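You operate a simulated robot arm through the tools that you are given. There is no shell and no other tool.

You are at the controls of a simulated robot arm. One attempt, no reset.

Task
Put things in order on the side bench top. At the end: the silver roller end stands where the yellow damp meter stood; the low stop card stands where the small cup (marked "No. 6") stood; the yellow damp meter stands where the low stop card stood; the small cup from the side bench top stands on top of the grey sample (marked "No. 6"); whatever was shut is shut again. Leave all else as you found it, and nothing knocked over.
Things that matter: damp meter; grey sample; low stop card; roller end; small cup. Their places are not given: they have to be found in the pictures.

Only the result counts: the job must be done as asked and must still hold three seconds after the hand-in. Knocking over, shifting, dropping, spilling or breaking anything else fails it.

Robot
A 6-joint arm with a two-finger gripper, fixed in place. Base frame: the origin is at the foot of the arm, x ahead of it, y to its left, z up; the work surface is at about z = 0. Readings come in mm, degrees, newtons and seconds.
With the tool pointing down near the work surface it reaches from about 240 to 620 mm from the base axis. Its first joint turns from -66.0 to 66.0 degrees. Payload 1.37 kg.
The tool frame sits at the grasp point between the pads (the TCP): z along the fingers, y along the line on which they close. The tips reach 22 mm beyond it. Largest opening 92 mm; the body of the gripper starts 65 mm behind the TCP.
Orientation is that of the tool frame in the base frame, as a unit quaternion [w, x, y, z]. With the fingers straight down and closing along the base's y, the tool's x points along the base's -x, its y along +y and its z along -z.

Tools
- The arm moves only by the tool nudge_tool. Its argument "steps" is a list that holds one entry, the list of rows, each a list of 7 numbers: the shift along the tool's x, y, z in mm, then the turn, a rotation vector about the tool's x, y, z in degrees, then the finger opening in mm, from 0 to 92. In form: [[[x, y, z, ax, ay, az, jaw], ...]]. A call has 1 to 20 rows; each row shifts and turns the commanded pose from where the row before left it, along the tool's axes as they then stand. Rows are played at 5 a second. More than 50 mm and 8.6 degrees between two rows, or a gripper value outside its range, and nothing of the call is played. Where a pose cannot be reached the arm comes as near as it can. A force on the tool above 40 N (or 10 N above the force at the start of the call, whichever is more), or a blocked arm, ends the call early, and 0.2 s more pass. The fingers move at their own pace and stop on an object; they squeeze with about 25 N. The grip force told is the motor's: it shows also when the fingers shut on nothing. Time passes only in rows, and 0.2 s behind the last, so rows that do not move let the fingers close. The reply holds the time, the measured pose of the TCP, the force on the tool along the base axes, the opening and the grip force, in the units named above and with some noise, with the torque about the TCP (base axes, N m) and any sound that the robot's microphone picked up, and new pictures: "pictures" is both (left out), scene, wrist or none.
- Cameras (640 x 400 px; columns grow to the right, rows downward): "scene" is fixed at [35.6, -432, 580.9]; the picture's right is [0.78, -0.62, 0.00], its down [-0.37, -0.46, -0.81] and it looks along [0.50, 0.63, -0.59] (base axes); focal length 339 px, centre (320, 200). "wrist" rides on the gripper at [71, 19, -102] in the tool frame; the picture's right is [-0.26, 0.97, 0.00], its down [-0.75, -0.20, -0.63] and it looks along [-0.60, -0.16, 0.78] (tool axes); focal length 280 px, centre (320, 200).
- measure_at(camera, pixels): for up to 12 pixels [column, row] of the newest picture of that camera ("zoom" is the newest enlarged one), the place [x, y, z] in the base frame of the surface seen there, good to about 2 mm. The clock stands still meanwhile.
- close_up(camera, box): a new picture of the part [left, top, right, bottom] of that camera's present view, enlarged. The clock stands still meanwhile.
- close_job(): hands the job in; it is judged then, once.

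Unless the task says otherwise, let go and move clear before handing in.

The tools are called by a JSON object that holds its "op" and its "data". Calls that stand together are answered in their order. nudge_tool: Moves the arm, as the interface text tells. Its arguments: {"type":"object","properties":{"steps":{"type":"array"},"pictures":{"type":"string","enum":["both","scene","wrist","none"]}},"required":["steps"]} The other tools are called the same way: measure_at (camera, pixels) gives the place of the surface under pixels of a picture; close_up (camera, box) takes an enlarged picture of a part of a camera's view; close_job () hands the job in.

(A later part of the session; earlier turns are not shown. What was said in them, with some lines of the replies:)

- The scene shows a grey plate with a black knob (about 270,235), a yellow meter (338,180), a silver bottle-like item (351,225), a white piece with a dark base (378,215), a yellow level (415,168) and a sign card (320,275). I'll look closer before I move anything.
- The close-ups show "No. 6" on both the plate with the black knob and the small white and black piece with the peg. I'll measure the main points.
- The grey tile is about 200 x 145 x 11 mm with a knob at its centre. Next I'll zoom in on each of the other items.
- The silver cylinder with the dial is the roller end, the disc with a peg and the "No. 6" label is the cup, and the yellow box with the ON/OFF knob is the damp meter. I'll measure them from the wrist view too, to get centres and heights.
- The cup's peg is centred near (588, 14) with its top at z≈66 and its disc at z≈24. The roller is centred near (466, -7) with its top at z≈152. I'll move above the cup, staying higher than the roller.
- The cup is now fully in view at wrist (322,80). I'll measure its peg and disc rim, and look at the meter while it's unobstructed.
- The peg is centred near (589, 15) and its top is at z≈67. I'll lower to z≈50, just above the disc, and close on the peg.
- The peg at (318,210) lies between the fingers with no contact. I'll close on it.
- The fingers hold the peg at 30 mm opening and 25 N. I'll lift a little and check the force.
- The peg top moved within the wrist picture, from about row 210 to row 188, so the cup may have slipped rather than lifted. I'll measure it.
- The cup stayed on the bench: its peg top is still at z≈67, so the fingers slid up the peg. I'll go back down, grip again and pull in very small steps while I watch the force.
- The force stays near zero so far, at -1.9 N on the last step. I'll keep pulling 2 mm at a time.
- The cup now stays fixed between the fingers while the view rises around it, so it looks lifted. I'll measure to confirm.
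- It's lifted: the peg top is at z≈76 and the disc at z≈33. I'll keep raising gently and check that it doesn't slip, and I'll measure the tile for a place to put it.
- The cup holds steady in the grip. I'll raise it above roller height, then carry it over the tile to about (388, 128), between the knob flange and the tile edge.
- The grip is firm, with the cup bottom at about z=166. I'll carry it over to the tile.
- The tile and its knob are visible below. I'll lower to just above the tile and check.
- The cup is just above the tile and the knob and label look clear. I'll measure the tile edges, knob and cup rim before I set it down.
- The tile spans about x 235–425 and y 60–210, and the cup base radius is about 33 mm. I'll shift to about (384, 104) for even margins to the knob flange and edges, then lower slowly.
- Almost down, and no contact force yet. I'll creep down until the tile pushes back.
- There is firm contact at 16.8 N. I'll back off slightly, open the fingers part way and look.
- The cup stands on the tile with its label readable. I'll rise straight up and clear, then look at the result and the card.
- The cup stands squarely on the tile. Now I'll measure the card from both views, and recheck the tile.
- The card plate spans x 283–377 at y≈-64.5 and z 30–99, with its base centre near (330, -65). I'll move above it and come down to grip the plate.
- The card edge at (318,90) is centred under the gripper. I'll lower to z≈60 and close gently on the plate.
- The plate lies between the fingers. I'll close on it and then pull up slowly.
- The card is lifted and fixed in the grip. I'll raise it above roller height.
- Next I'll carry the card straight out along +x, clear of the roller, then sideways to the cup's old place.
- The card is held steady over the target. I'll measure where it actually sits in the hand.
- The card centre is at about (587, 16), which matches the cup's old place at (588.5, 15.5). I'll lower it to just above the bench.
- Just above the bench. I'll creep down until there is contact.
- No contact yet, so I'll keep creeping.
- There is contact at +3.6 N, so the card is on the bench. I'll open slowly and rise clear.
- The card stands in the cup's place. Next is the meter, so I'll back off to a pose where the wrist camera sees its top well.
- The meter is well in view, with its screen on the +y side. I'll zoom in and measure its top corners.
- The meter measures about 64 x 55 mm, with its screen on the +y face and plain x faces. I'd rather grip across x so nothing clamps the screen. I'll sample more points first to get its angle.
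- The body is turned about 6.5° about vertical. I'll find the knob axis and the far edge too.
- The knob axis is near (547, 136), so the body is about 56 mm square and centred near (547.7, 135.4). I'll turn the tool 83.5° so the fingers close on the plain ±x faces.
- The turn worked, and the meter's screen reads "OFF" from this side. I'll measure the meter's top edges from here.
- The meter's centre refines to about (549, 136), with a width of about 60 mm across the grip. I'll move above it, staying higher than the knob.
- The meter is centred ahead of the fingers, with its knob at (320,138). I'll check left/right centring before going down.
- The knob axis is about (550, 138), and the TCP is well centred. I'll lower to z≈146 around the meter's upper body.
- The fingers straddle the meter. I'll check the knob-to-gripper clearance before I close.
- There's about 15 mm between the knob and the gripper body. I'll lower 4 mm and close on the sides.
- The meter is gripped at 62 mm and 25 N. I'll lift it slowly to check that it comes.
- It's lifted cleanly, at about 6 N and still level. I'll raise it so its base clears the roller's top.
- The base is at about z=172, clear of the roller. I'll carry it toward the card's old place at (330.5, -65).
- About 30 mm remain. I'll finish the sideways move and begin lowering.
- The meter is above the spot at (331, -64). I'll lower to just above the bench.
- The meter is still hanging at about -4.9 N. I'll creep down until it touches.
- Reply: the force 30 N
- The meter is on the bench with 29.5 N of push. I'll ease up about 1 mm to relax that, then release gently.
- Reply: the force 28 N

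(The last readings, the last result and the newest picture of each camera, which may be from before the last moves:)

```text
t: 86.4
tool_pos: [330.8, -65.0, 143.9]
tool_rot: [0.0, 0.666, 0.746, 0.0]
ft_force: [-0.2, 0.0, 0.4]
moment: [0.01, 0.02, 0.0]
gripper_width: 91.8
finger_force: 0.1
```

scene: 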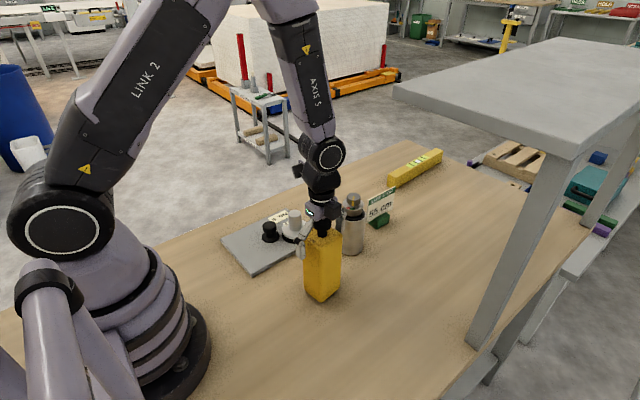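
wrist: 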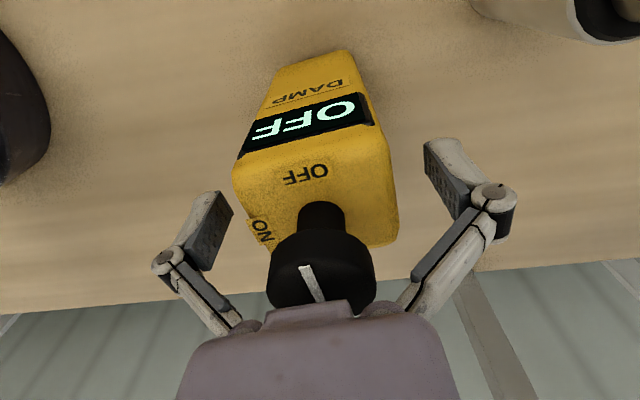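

The meter stands free with its switch still at OFF. I'll rise straight up to clear the knob.

{"op": "nudge_tool", "data": {"steps": [[[0, 0, -6, 0, 0, 0, 92], [0, 0, -12, 0, 0, 0, 92], [0, 0, -20, 0, 0, 0, 92], [0, 0, -25, 0, 0, 0, 92], [0, 0, -30, 0, 0, 0, 92], [0, 0, -30, 0, 0, 0, 92], [0, 0, -20, 0, 0, 0, 92], [0, 0, -10, 0, 0, 0, 92], [0, 0, 0, 0, 0, 0, 92]]]}}

```text
t: 88.4
tool_pos: [331.3, -65.2, 295.2]
tool_rot: [0.0, 0.666, 0.746, 0.0]
ft_force: [-0.1, -0.6, 0.7]
moment: [-0.03, -0.02, 0.01]
gripper_width: 92.0
finger_force: 0.0
```

scene: 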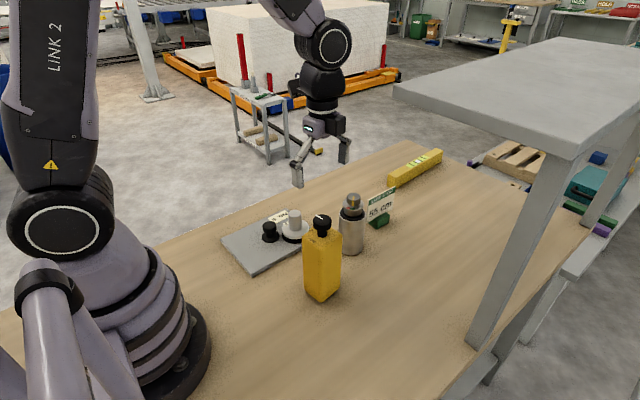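
wrist: 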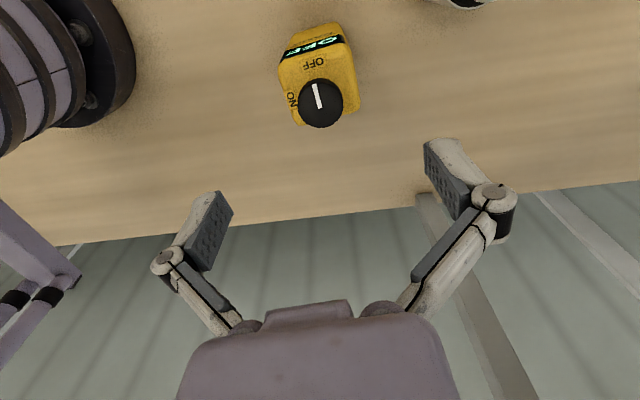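

The meter is in the card's old place and upright. Next I'll move above the roller at about (466.5, -7) with the same tool orientation.

{"op": "nudge_tool", "data": {"steps": [[[3, 10, 0, 0, 0, 0, 92], [5, 17, 0, 0, 0, 0, 92], [6, 20, 0, 0, 0, 0, 92], [6, 20, 0, 0, 0, 0, 92], [6, 20, 0, 0, 0, 0, 92], [6, 20, 10, 0, 0, 0, 92], [5.5, 17, 15, 0, 0, 0, 92], [5, 16.9, 15, 0, 0, 0, 92], [0, 0, 15, 0, 0, 0, 92], [0, 0, 0, 0, 0, 0, 92]]]}}

```text
t: 90.6
tool_pos: [466.4, -5.8, 241.8]
tool_rot: [0.0, 0.666, 0.746, 0.0]
ft_force: [1.4, -0.4, 0.6]
moment: [-0.03, 0.01, -0.05]
gripper_width: 91.9
finger_force: 0.0
```

scene: 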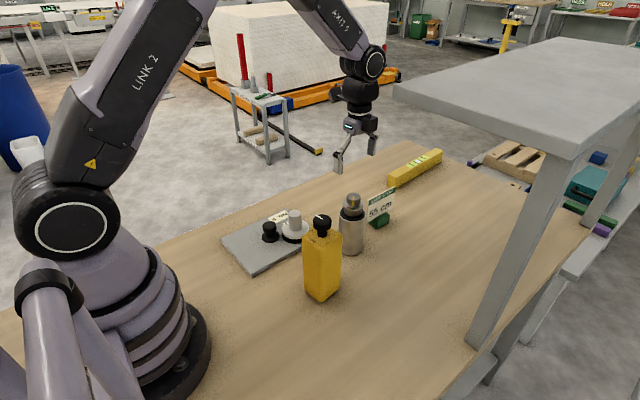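
wrist: 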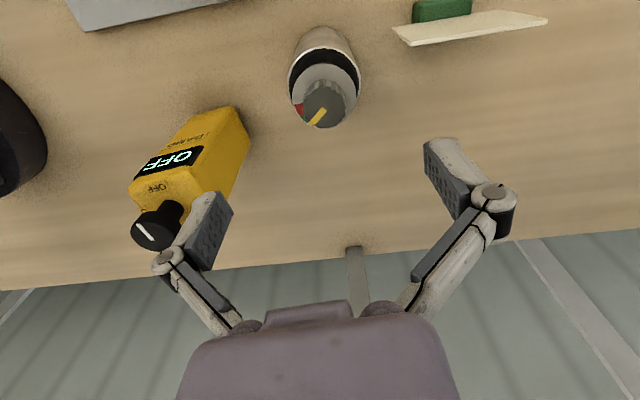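

The roller's knob and dial are at (325,95). I'll zoom in and measure its centre and heights.

{"op": "close_up", "data": {"camera": "wrist", "box": [270, 10, 380, 140]}}

{"op": "measure_at", "data": {"camera": "wrist", "pixels": [[325, 105], [308, 100], [344, 100], [325, 122], [296, 108], [358, 65], [290, 72], [357, 90], [325, 55], [293, 55], [352, 50], [322, 30]]}}

```text
3.08 times, centred on (325, 75) of wrist
```

zoom: 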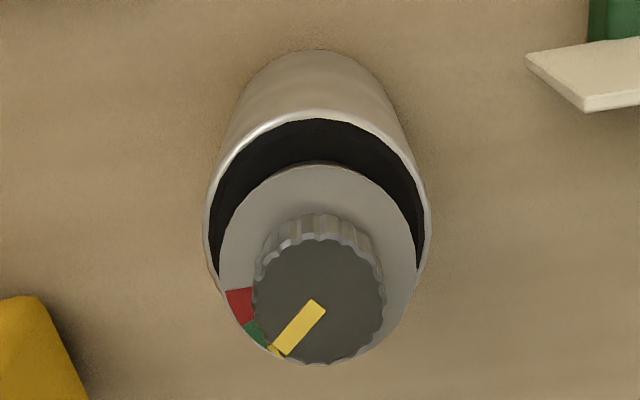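

```text
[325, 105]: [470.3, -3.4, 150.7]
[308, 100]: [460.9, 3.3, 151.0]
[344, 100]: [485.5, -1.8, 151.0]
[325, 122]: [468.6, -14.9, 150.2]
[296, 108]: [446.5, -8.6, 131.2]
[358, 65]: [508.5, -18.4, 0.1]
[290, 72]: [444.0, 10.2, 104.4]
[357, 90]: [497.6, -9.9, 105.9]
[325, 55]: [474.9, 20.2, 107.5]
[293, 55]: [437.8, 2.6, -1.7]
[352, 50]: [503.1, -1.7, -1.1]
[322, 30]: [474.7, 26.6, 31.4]
```

The roller is centred near (468.7, -4.5), 60 mm across, with its body rim at z≈105 and knob top at z≈151. I'll shift 2 mm, lower to z≈98 and close on the body.

{"op": "nudge_tool", "data": {"steps": [[[1.8, 2, 10, 0, 0, 0, 92], [0, 0, 15, 0, 0, 0, 92], [0, 0, 15, 0, 0, 0, 92], [0, 0, 15, 0, 0, 0, 92], [0, 0, 15, 0, 0, 0, 92], [0, 0, 0, 0, 0, 0, 92]]]}}

```text
t: 92.0
tool_pos: [467.1, -2.1, 170.8]
tool_rot: [0.0, 0.666, 0.746, 0.001]
ft_force: [0.4, 0.1, 0.0]
moment: [0.01, -0.01, -0.05]
gripper_width: 92.0
finger_force: 0.0
```

scene: 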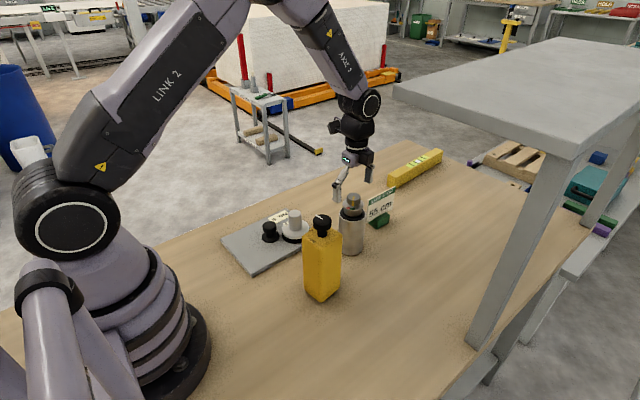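
wrist: 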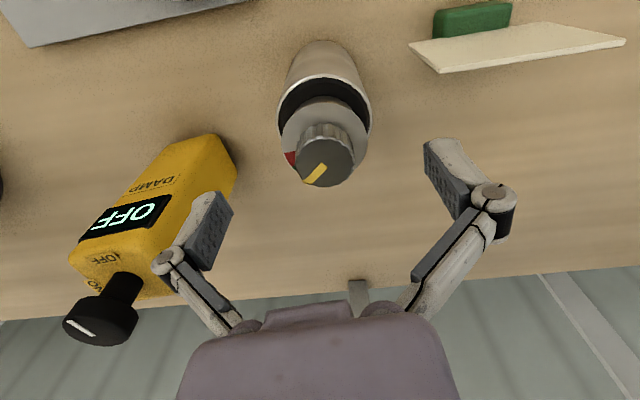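

Alignment looks good, with the knob at (325,160) midway between the fingers. I'll continue down.

{"op": "nudge_tool", "data": {"steps": [[[0, 0, 12, 0, 0, 0, 92], [0, 0, 15, 0, 0, 0, 92], [0, 0, 15, 0, 0, 0, 92], [0, 0, 14, 0, 0, 0, 92], [0, 0, 10, 0, 0, 0, 92], [0, 0, 6, 0, 0, 0, 92], [0, 0, 0, 0, 0, 0, 92]]]}}

{"op": "close_up", "data": {"camera": "scene", "box": [310, 150, 400, 260]}}

```text
t: 93.6
tool_pos: [467.5, -4.5, 99.2]
tool_rot: [0.0, 0.666, 0.746, 0.001]
ft_force: [-0.5, -1.0, 0.7]
moment: [0.01, -0.01, -0.02]
gripper_width: 92.1
finger_force: 0.1
```

scene: 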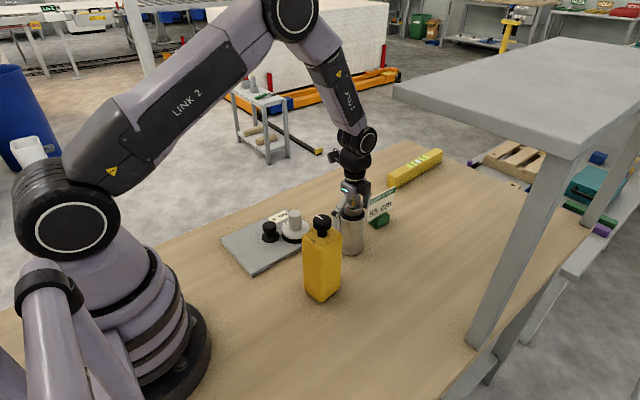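
wrist: 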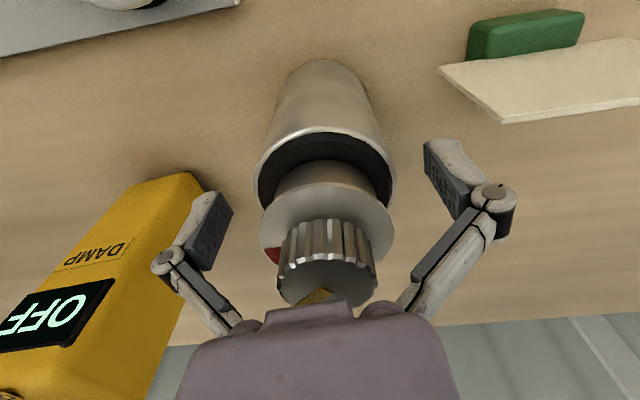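

```text
3.64 times, centred on (355, 205) of scene
```

zoom: 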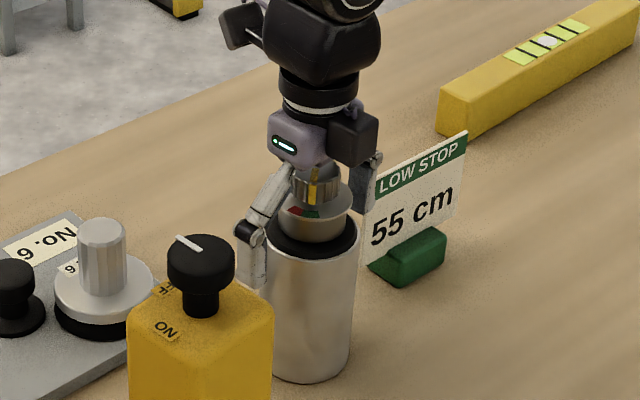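

The gripper body clears the knob by about 13 mm and the right finger clears the card. I'll close on the cylinder.

{"op": "nudge_tool", "data": {"steps": [[[0, 0, 2, 0, 0, 0, 92], [0, 0, 0, 0, 0, 0, 80], [0, 0, 0, 0, 0, 0, 70], [0, 0, 0, 0, 0, 0, 62], [0, 0, 0, 0, 0, 0, 50], [0, 0, 0, 0, 0, 0, 40], [0, 0, 0, 0, 0, 0, 40]]]}}

```text
t: 95.2
tool_pos: [466.5, -3.8, 97.9]
tool_rot: [0.001, 0.666, 0.746, 0.0]
ft_force: [2.5, 0.6, 8.9]
moment: [0.0, 0.0, 0.02]
gripper_width: 62.0
finger_force: 25.1
```

scene: 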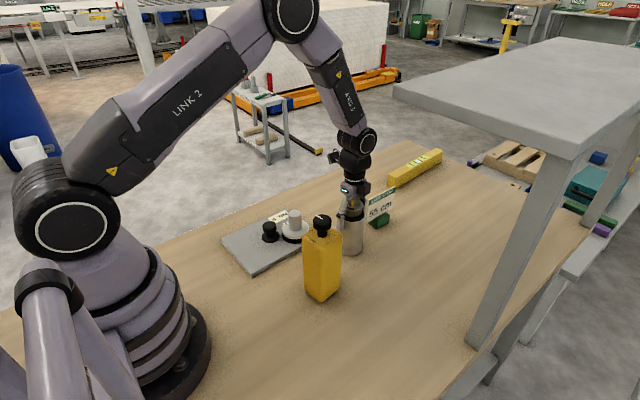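
wrist: 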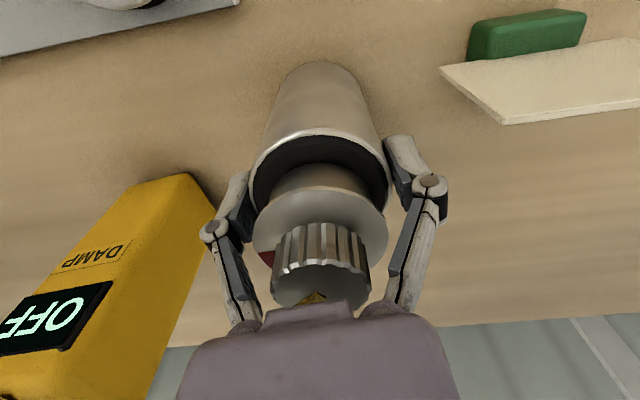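

Gripped at 62 mm. I'll lift slowly and watch the force.

{"op": "nudge_tool", "data": {"steps": [[[0, 0, -1, 0, 0, 0, 40], [0, 0, -1, 0, 0, 0, 40], [0, 0, -1, 0, 0, 0, 40], [0, 0, -1, 0, 0, 0, 40], [0, 0, -2, 0, 0, 0, 40], [0, 0, -2, 0, 0, 0, 40], [0, 0, 0, 0, 0, 0, 40]]]}}

```text
t: 96.8
tool_pos: [468.6, -4.3, 105.4]
tool_rot: [0.0, 0.666, 0.746, 0.0]
ft_force: [0.1, -0.5, -8.3]
moment: [0.03, -0.01, -0.04]
gripper_width: 61.7
finger_force: 25.3
```

scene: 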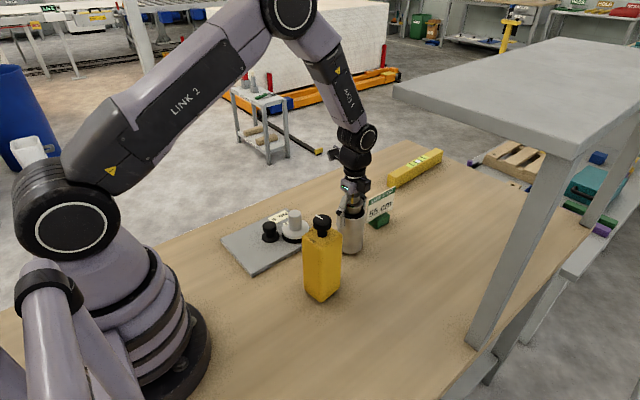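
wrist: 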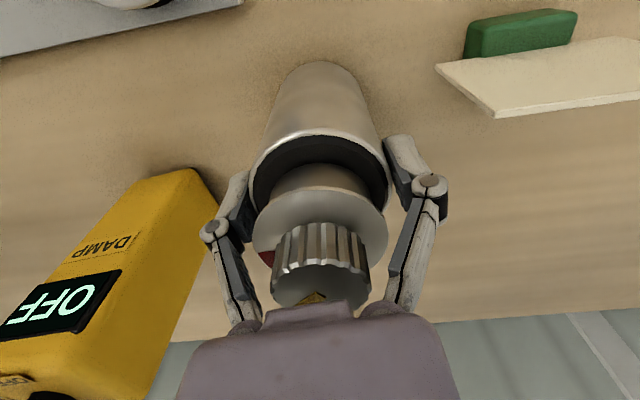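

Lifted, at about 8 N and stable. I'll raise it above the card and cup heights.

{"op": "nudge_tool", "data": {"steps": [[[0, 0, -3, 0, 0, 0, 40], [0, 0, -6, 0, 0, 0, 40], [0, 0, -9, 0, 0, 0, 40], [0, 0, -10, 0, 0, 0, 40], [0, 0, -10, 0, 0, 0, 40], [0, 0, -10, 0, 0, 0, 40], [0, 0, -10, 0, 0, 0, 40], [0, 0, -10, 0, 0, 0, 40], [0, 0, -10, 0, 0, 0, 40], [0, 0, -10, 0, 0, 0, 40], [0, 0, -10, 0, 0, 0, 40], [0, 0, -8, 0, 0, 0, 40], [0, 0, -5, 0, 0, 0, 40], [0, 0, -2, 0, 0, 0, 40], [0, 0, 0, 0, 0, 0, 40]]]}}

```text
t: 100.0
tool_pos: [468.0, -4.9, 218.2]
tool_rot: [0.0, 0.666, 0.746, 0.0]
ft_force: [0.4, -0.6, -7.0]
moment: [0.03, 0.0, -0.02]
gripper_width: 61.6
finger_force: 25.2
```

scene: 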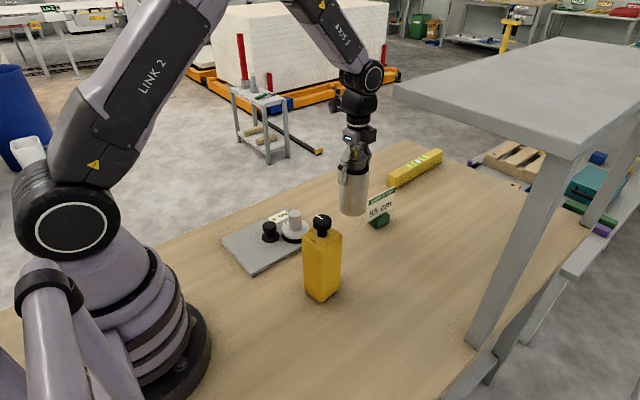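
wrist: 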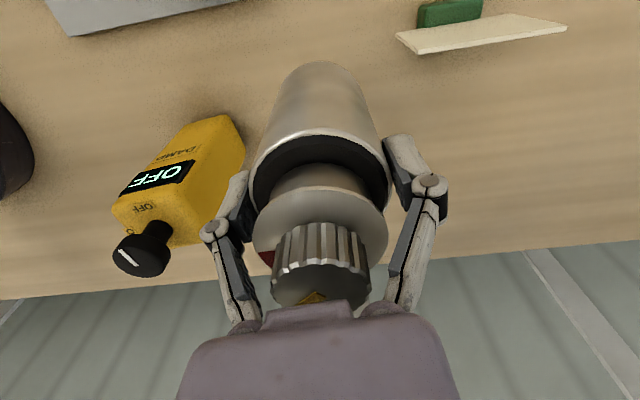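

Next I'll carry it to the meter's old place at (549, 136).

{"op": "nudge_tool", "data": {"steps": [[[3, 2.2, 0, 0, 0, 0, 40], [6, 4.4, 0, 0, 0, 0, 40], [10, 7.4, 0, 0, 0, 0, 40], [10, 7.4, 0, 0, 0, 0, 40], [10, 7.4, 0, 0, 0, 0, 40], [10, 7.4, 0, 0, 0, 0, 40], [10, 7.4, 0, 0, 0, 0, 40], [10, 7.4, 0, 0, 0, 0, 40], [10, 7.4, 0, 0, 0, 0, 40], [10, 7.4, 0, 0, 0, 0, 40], [10, 7.4, 0, 0, 0, 0, 40], [10, 7.4, 0, 0, 0, 0, 40], [10, 7.4, 0, 0, 0, 0, 40], [7, 5.2, 0, 0, 0, 0, 40], [3.4, 2.5, 0, 0, 0, 0, 40], [1, 0.7, 0, 0, 0, 0, 40], [0, 0, 0, 0, 0, 0, 40]]]}}

```text
t: 103.6
tool_pos: [547.5, 136.8, 217.0]
tool_rot: [0.0, 0.666, 0.746, 0.0]
ft_force: [-0.2, 0.3, -7.3]
moment: [-0.02, -0.02, 0.0]
gripper_width: 61.5
finger_force: 25.0
```

scene: 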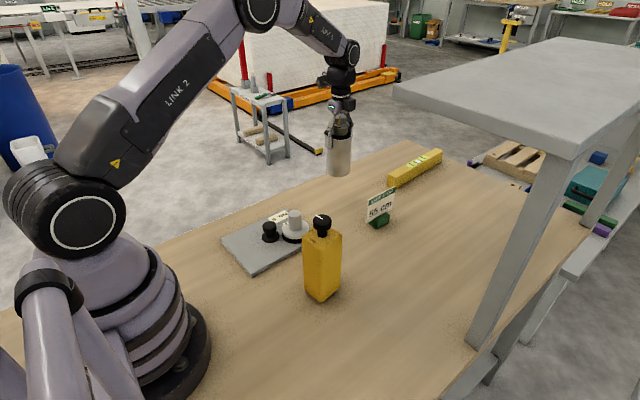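
wrist: 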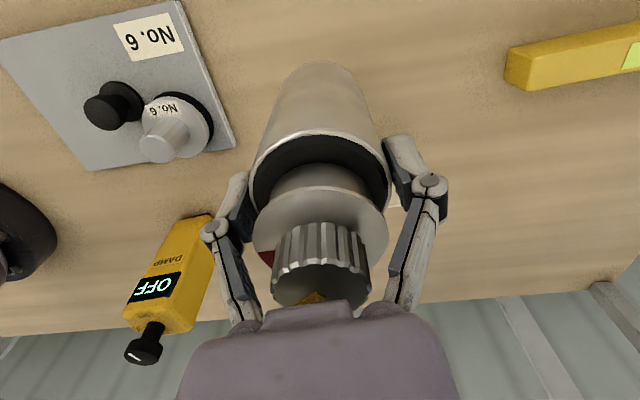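

It's above the target. I'll measure the held roller to verify its centre before I lower it.

{"op": "measure_at", "data": {"camera": "wrist", "pixels": [[325, 280], [285, 280], [365, 280], [262, 150], [382, 150], [322, 66], [285, 90], [360, 90], [322, 130]]}}

{"op": "measure_at", "data": {"camera": "scene", "pixels": [[339, 174], [329, 170], [349, 170], [339, 150], [330, 150], [348, 150]]}}

```text
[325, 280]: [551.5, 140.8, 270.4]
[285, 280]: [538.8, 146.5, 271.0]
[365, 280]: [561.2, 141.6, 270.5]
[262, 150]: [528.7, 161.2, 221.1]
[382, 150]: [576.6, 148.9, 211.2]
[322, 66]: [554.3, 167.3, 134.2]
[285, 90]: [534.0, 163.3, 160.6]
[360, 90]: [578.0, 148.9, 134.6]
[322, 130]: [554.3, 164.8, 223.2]
```

```text
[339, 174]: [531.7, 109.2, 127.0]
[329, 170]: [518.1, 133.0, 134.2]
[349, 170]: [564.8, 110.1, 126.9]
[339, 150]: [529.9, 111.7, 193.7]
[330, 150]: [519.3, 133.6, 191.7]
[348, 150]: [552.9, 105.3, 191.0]
```

The roller is centred at about (548.5, 136.5), as wanted. I'll lower it to just above the bench.

{"op": "nudge_tool", "data": {"steps": [[[0, 0, 4, 0, 0, 0, 40], [0, 0, 8, 0, 0, 0, 40], [0, 0, 11, 0, 0, 0, 40], [0, 0, 11, 0, 0, 0, 40], [0, 0, 11, 0, 0, 0, 40], [0, 0, 11, 0, 0, 0, 40], [0, 0, 11, 0, 0, 0, 40], [0, 0, 11, 0, 0, 0, 40], [0, 0, 11, 0, 0, 0, 40], [0, 0, 10, 0, 0, 0, 40], [0, 0, 8, 0, 0, 0, 40], [0, 0, 5, 0, 0, 0, 40], [0, 0, 3, 0, 0, 0, 40], [0, 0, 0, 0, 0, 0, 40]]]}}

{"op": "nudge_tool", "data": {"steps": [[[0, 0, 1, 0, 0, 0, 40], [0, 0, 1, 0, 0, 0, 40], [0, 0, 0, 0, 0, 0, 40]]], "pictures": "none"}}

```text
t: 106.6
tool_pos: [548.8, 136.3, 103.6]
tool_rot: [0.0, 0.666, 0.746, -0.001]
ft_force: [1.1, -0.2, -7.7]
moment: [0.01, 0.01, 0.04]
gripper_width: 61.7
finger_force: 24.7
```

scene: 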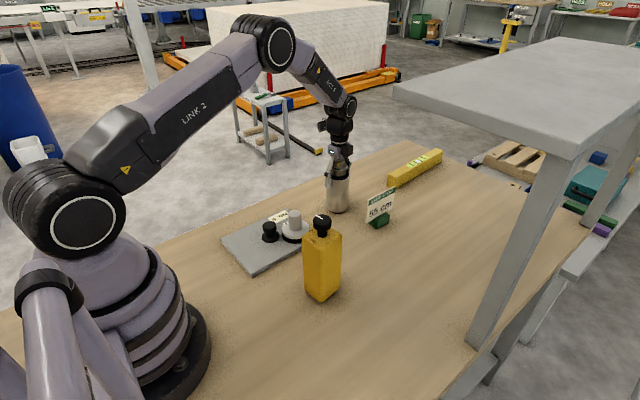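
wrist: 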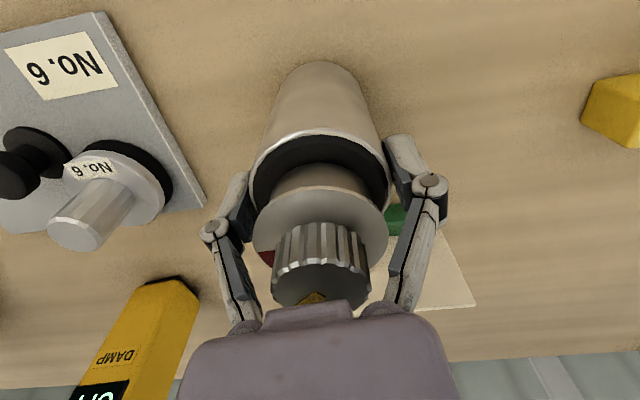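

```text
t: 107.4
tool_pos: [549.6, 136.5, 101.5]
tool_rot: [0.0, 0.666, 0.746, 0.0]
ft_force: [0.3, -0.1, -7.3]
moment: [0.0, 0.02, -0.02]
gripper_width: 61.5
finger_force: 25.6
```

Still hanging at -7.3 N, so I'll creep down.

{"op": "nudge_tool", "data": {"steps": [[[0, 0, 1, 0, 0, 0, 40], [0, 0, 0, 0, 0, 0, 40]]], "pictures": "none"}}

{"op": "nudge_tool", "data": {"steps": [[[0, 0, 1, 0, 0, 0, 40], [0, 0, 0, 0, 0, 0, 40]]], "pictures": "none"}}

{"op": "nudge_tool", "data": {"steps": [[[0, 0, 0.6, 0, 0, 0, 40], [0, 0, 0, 0, 0, 0, 40]]], "pictures": "none"}}

```text
t: 108.0
tool_pos: [549.0, 135.9, 100.6]
tool_rot: [0.0, 0.665, 0.746, 0.0]
ft_force: [-0.1, 0.7, -7.7]
moment: [-0.01, -0.01, 0.01]
gripper_width: 61.6
finger_force: 24.9
```

```text
t: 108.6
tool_pos: [548.8, 136.9, 98.4]
tool_rot: [-0.001, 0.666, 0.746, 0.0]
ft_force: [0.1, 0.0, -7.0]
moment: [0.01, 0.01, 0.0]
gripper_width: 61.8
finger_force: 24.9
```

```text
t: 109.2
tool_pos: [547.8, 136.0, 98.3]
tool_rot: [0.0, 0.665, 0.747, -0.001]
ft_force: [-0.7, 0.0, -8.5]
moment: [0.0, 0.01, -0.04]
gripper_width: 61.5
finger_force: 24.6
```

{"op": "nudge_tool", "data": {"steps": [[[0, 0, 0.5, 0, 0, 0, 40], [0, 0, 0, 0, 0, 0, 40]]], "pictures": "none"}}

{"op": "nudge_tool", "data": {"steps": [[[0, 0, 0.4, 0, 0, 0, 40], [0, 0, 0, 0, 0, 0, 40]]], "pictures": "none"}}

```text
t: 109.8
tool_pos: [549.3, 136.3, 98.0]
tool_rot: [0.0, 0.666, 0.746, 0.0]
ft_force: [-0.4, -1.2, -3.1]
moment: [-0.1, -0.03, -0.04]
gripper_width: 61.4
finger_force: 25.2
```

```text
t: 110.4
tool_pos: [548.8, 138.2, 98.5]
tool_rot: [0.0, 0.666, 0.746, 0.0]
ft_force: [-4.1, -4.9, 7.8]
moment: [-0.16, 0.22, 0.03]
gripper_width: 61.7
finger_force: 25.0
```

There's contact at +7.8 N, so the roller is down. I'll open slowly.

{"op": "nudge_tool", "data": {"steps": [[[0, 0, 0, 0, 0, 0, 64], [0, 0, 0, 0, 0, 0, 68], [0, 0, 0, 0, 0, 0, 76], [0, 0, 0, 0, 0, 0, 92], [0, 0, 0, 0, 0, 0, 92]]]}}

```text
t: 111.6
tool_pos: [548.0, 137.1, 96.5]
tool_rot: [0.0, 0.666, 0.746, 0.0]
ft_force: [-0.1, -0.8, -0.3]
moment: [0.0, -0.01, -0.03]
gripper_width: 92.2
finger_force: 0.1
```

scene: 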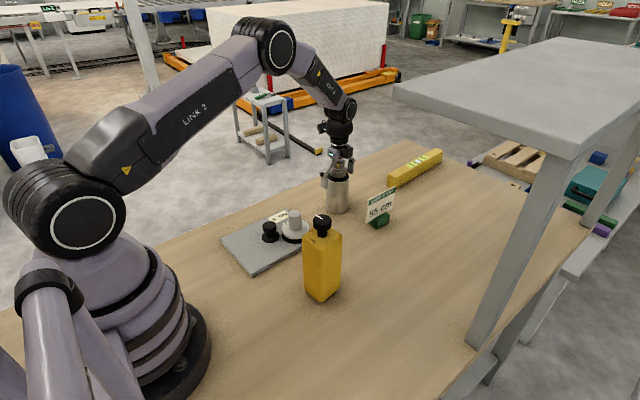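
wrist: 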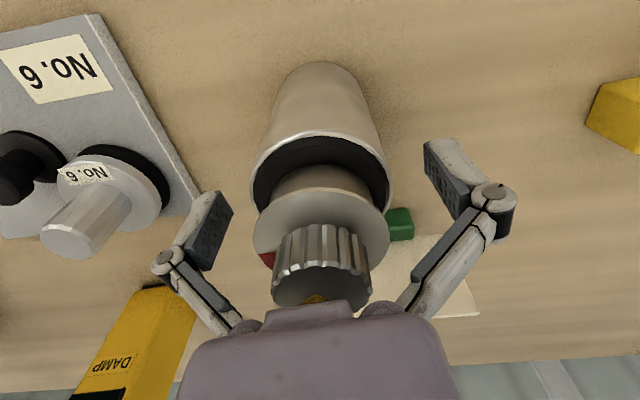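

The roller stands free. I'll rise straight up and clear to inspect the result.

{"op": "nudge_tool", "data": {"steps": [[[0, 0, -6, 0, 0, 0, 92], [0, 0, -12, 0, 0, 0, 92], [0, 0, -20, 0, 0, 0, 92], [0, 0, -25, 0, 0, 0, 92], [0, 0, -30, 0, 0, 0, 92], [0, 0, -30, 0, 0, 0, 92], [0, 0, -30, 0, 0, 0, 92], [0, 0, -30, 0, 0, 0, 92], [0, 0, -20, 0, 0, 0, 92], [0, 0, 0, 0, 0, 0, 92]]]}}

{"op": "close_up", "data": {"camera": "scene", "box": [210, 130, 450, 310]}}

```text
t: 113.8
tool_pos: [550.1, 137.6, 301.2]
tool_rot: [0.0, 0.666, 0.746, 0.001]
ft_force: [-0.2, 0.2, 0.2]
moment: [0.0, -0.01, -0.01]
gripper_width: 92.0
finger_force: 0.1
```

scene: 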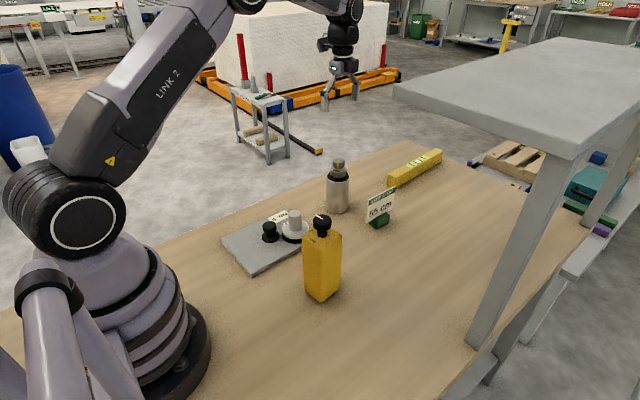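
wrist: 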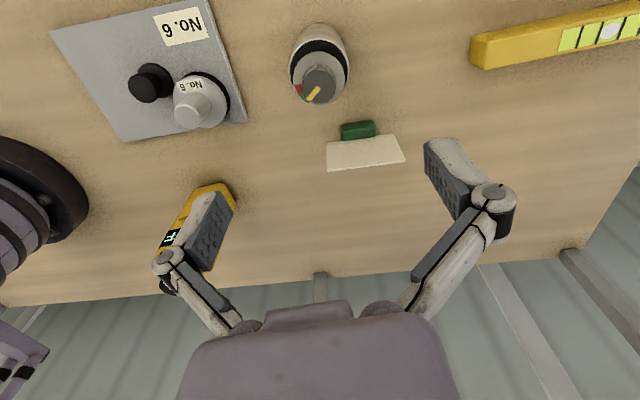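

```text
2.22 times, centred on (330, 220) of scene
```

zoom: 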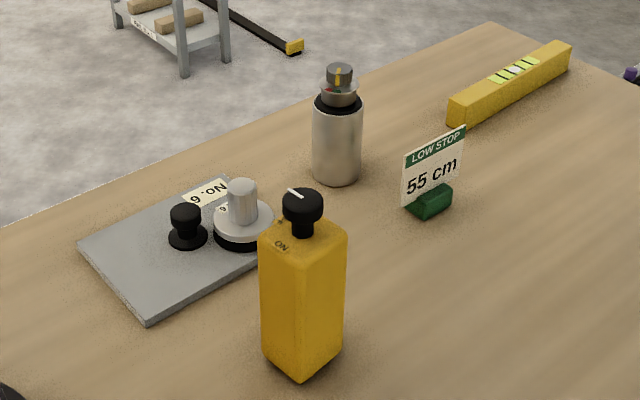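

Everything is upright in its new place and nothing else has moved. I'll verify the final positions numerically.

{"op": "measure_at", "data": {"camera": "wrist", "pixels": [[318, 85], [318, 97], [333, 168], [403, 158], [365, 140], [358, 125], [190, 110], [150, 85], [124, 138], [245, 118], [475, 50], [215, 190]]}}

{"op": "measure_at", "data": {"camera": "scene", "pixels": [[322, 222], [322, 240], [304, 245], [340, 245], [322, 270], [310, 270], [335, 270], [367, 200], [395, 190], [380, 220], [338, 205], [390, 178]]}}

```text
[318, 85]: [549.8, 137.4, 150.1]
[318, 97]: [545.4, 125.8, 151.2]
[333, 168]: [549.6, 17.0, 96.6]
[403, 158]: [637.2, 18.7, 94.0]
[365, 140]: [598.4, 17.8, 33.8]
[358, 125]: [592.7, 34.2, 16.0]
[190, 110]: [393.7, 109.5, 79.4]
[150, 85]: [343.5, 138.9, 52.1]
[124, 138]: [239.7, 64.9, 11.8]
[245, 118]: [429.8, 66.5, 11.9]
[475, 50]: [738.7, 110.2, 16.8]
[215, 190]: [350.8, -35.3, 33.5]
```

```text
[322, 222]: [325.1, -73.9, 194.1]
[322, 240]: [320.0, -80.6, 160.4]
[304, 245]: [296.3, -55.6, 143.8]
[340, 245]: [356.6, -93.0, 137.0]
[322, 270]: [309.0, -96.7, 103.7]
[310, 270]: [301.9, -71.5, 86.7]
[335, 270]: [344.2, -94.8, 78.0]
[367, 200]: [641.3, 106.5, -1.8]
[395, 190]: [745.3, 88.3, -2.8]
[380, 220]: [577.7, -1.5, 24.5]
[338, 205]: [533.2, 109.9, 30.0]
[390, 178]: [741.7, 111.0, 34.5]
```

The roller is at about (549, 137), the card at about (590, 17), and the meter at about (331, -66) and OFF. The cup is flat on the tile, the tile and level are unmoved, and nothing was opened. The gripper is empty and clear, so I'm handing in.

{"op": "close_job", "data": {}}

```text
The job is handed in.
```

I've handed the job in with all four moves done. The last pictures show every item upright, and the level and tile where they were. No verdict came back, only confirmation that it was handed in.

| Item | Stands now | Final position (x, y in mm) | Target (x, y in mm) |
|---|---|---|---|
| Silver roller end | where the damp meter stood | about (549, 137) | (549, 136) |
| Low stop card | where the small cup stood | about (590, 17) | (588.5, 15.5) |
| Yellow damp meter | where the low stop card stood | about (331, -66) | (330.5, -65) |
| Small cup "No. 6" | on the grey sample "No. 6", beside its knob | about (384, 105) | none given |

- **Grey sample:** I took the flat grey tile labelled "No. 6" as the grey sample. The black knob fills its centre, so the cup stands off-centre but fully on the tile.
- **Small cup:** on the first try my fingers slid up its peg and it stayed on the bench. The second, slower pull lifted it cleanly.
- **Damp meter:** I gripped it on its plain sides, away from the screen. Its switch still points to OFF.
- **Shut items:** I opened nothing, so there was nothing to shut again.
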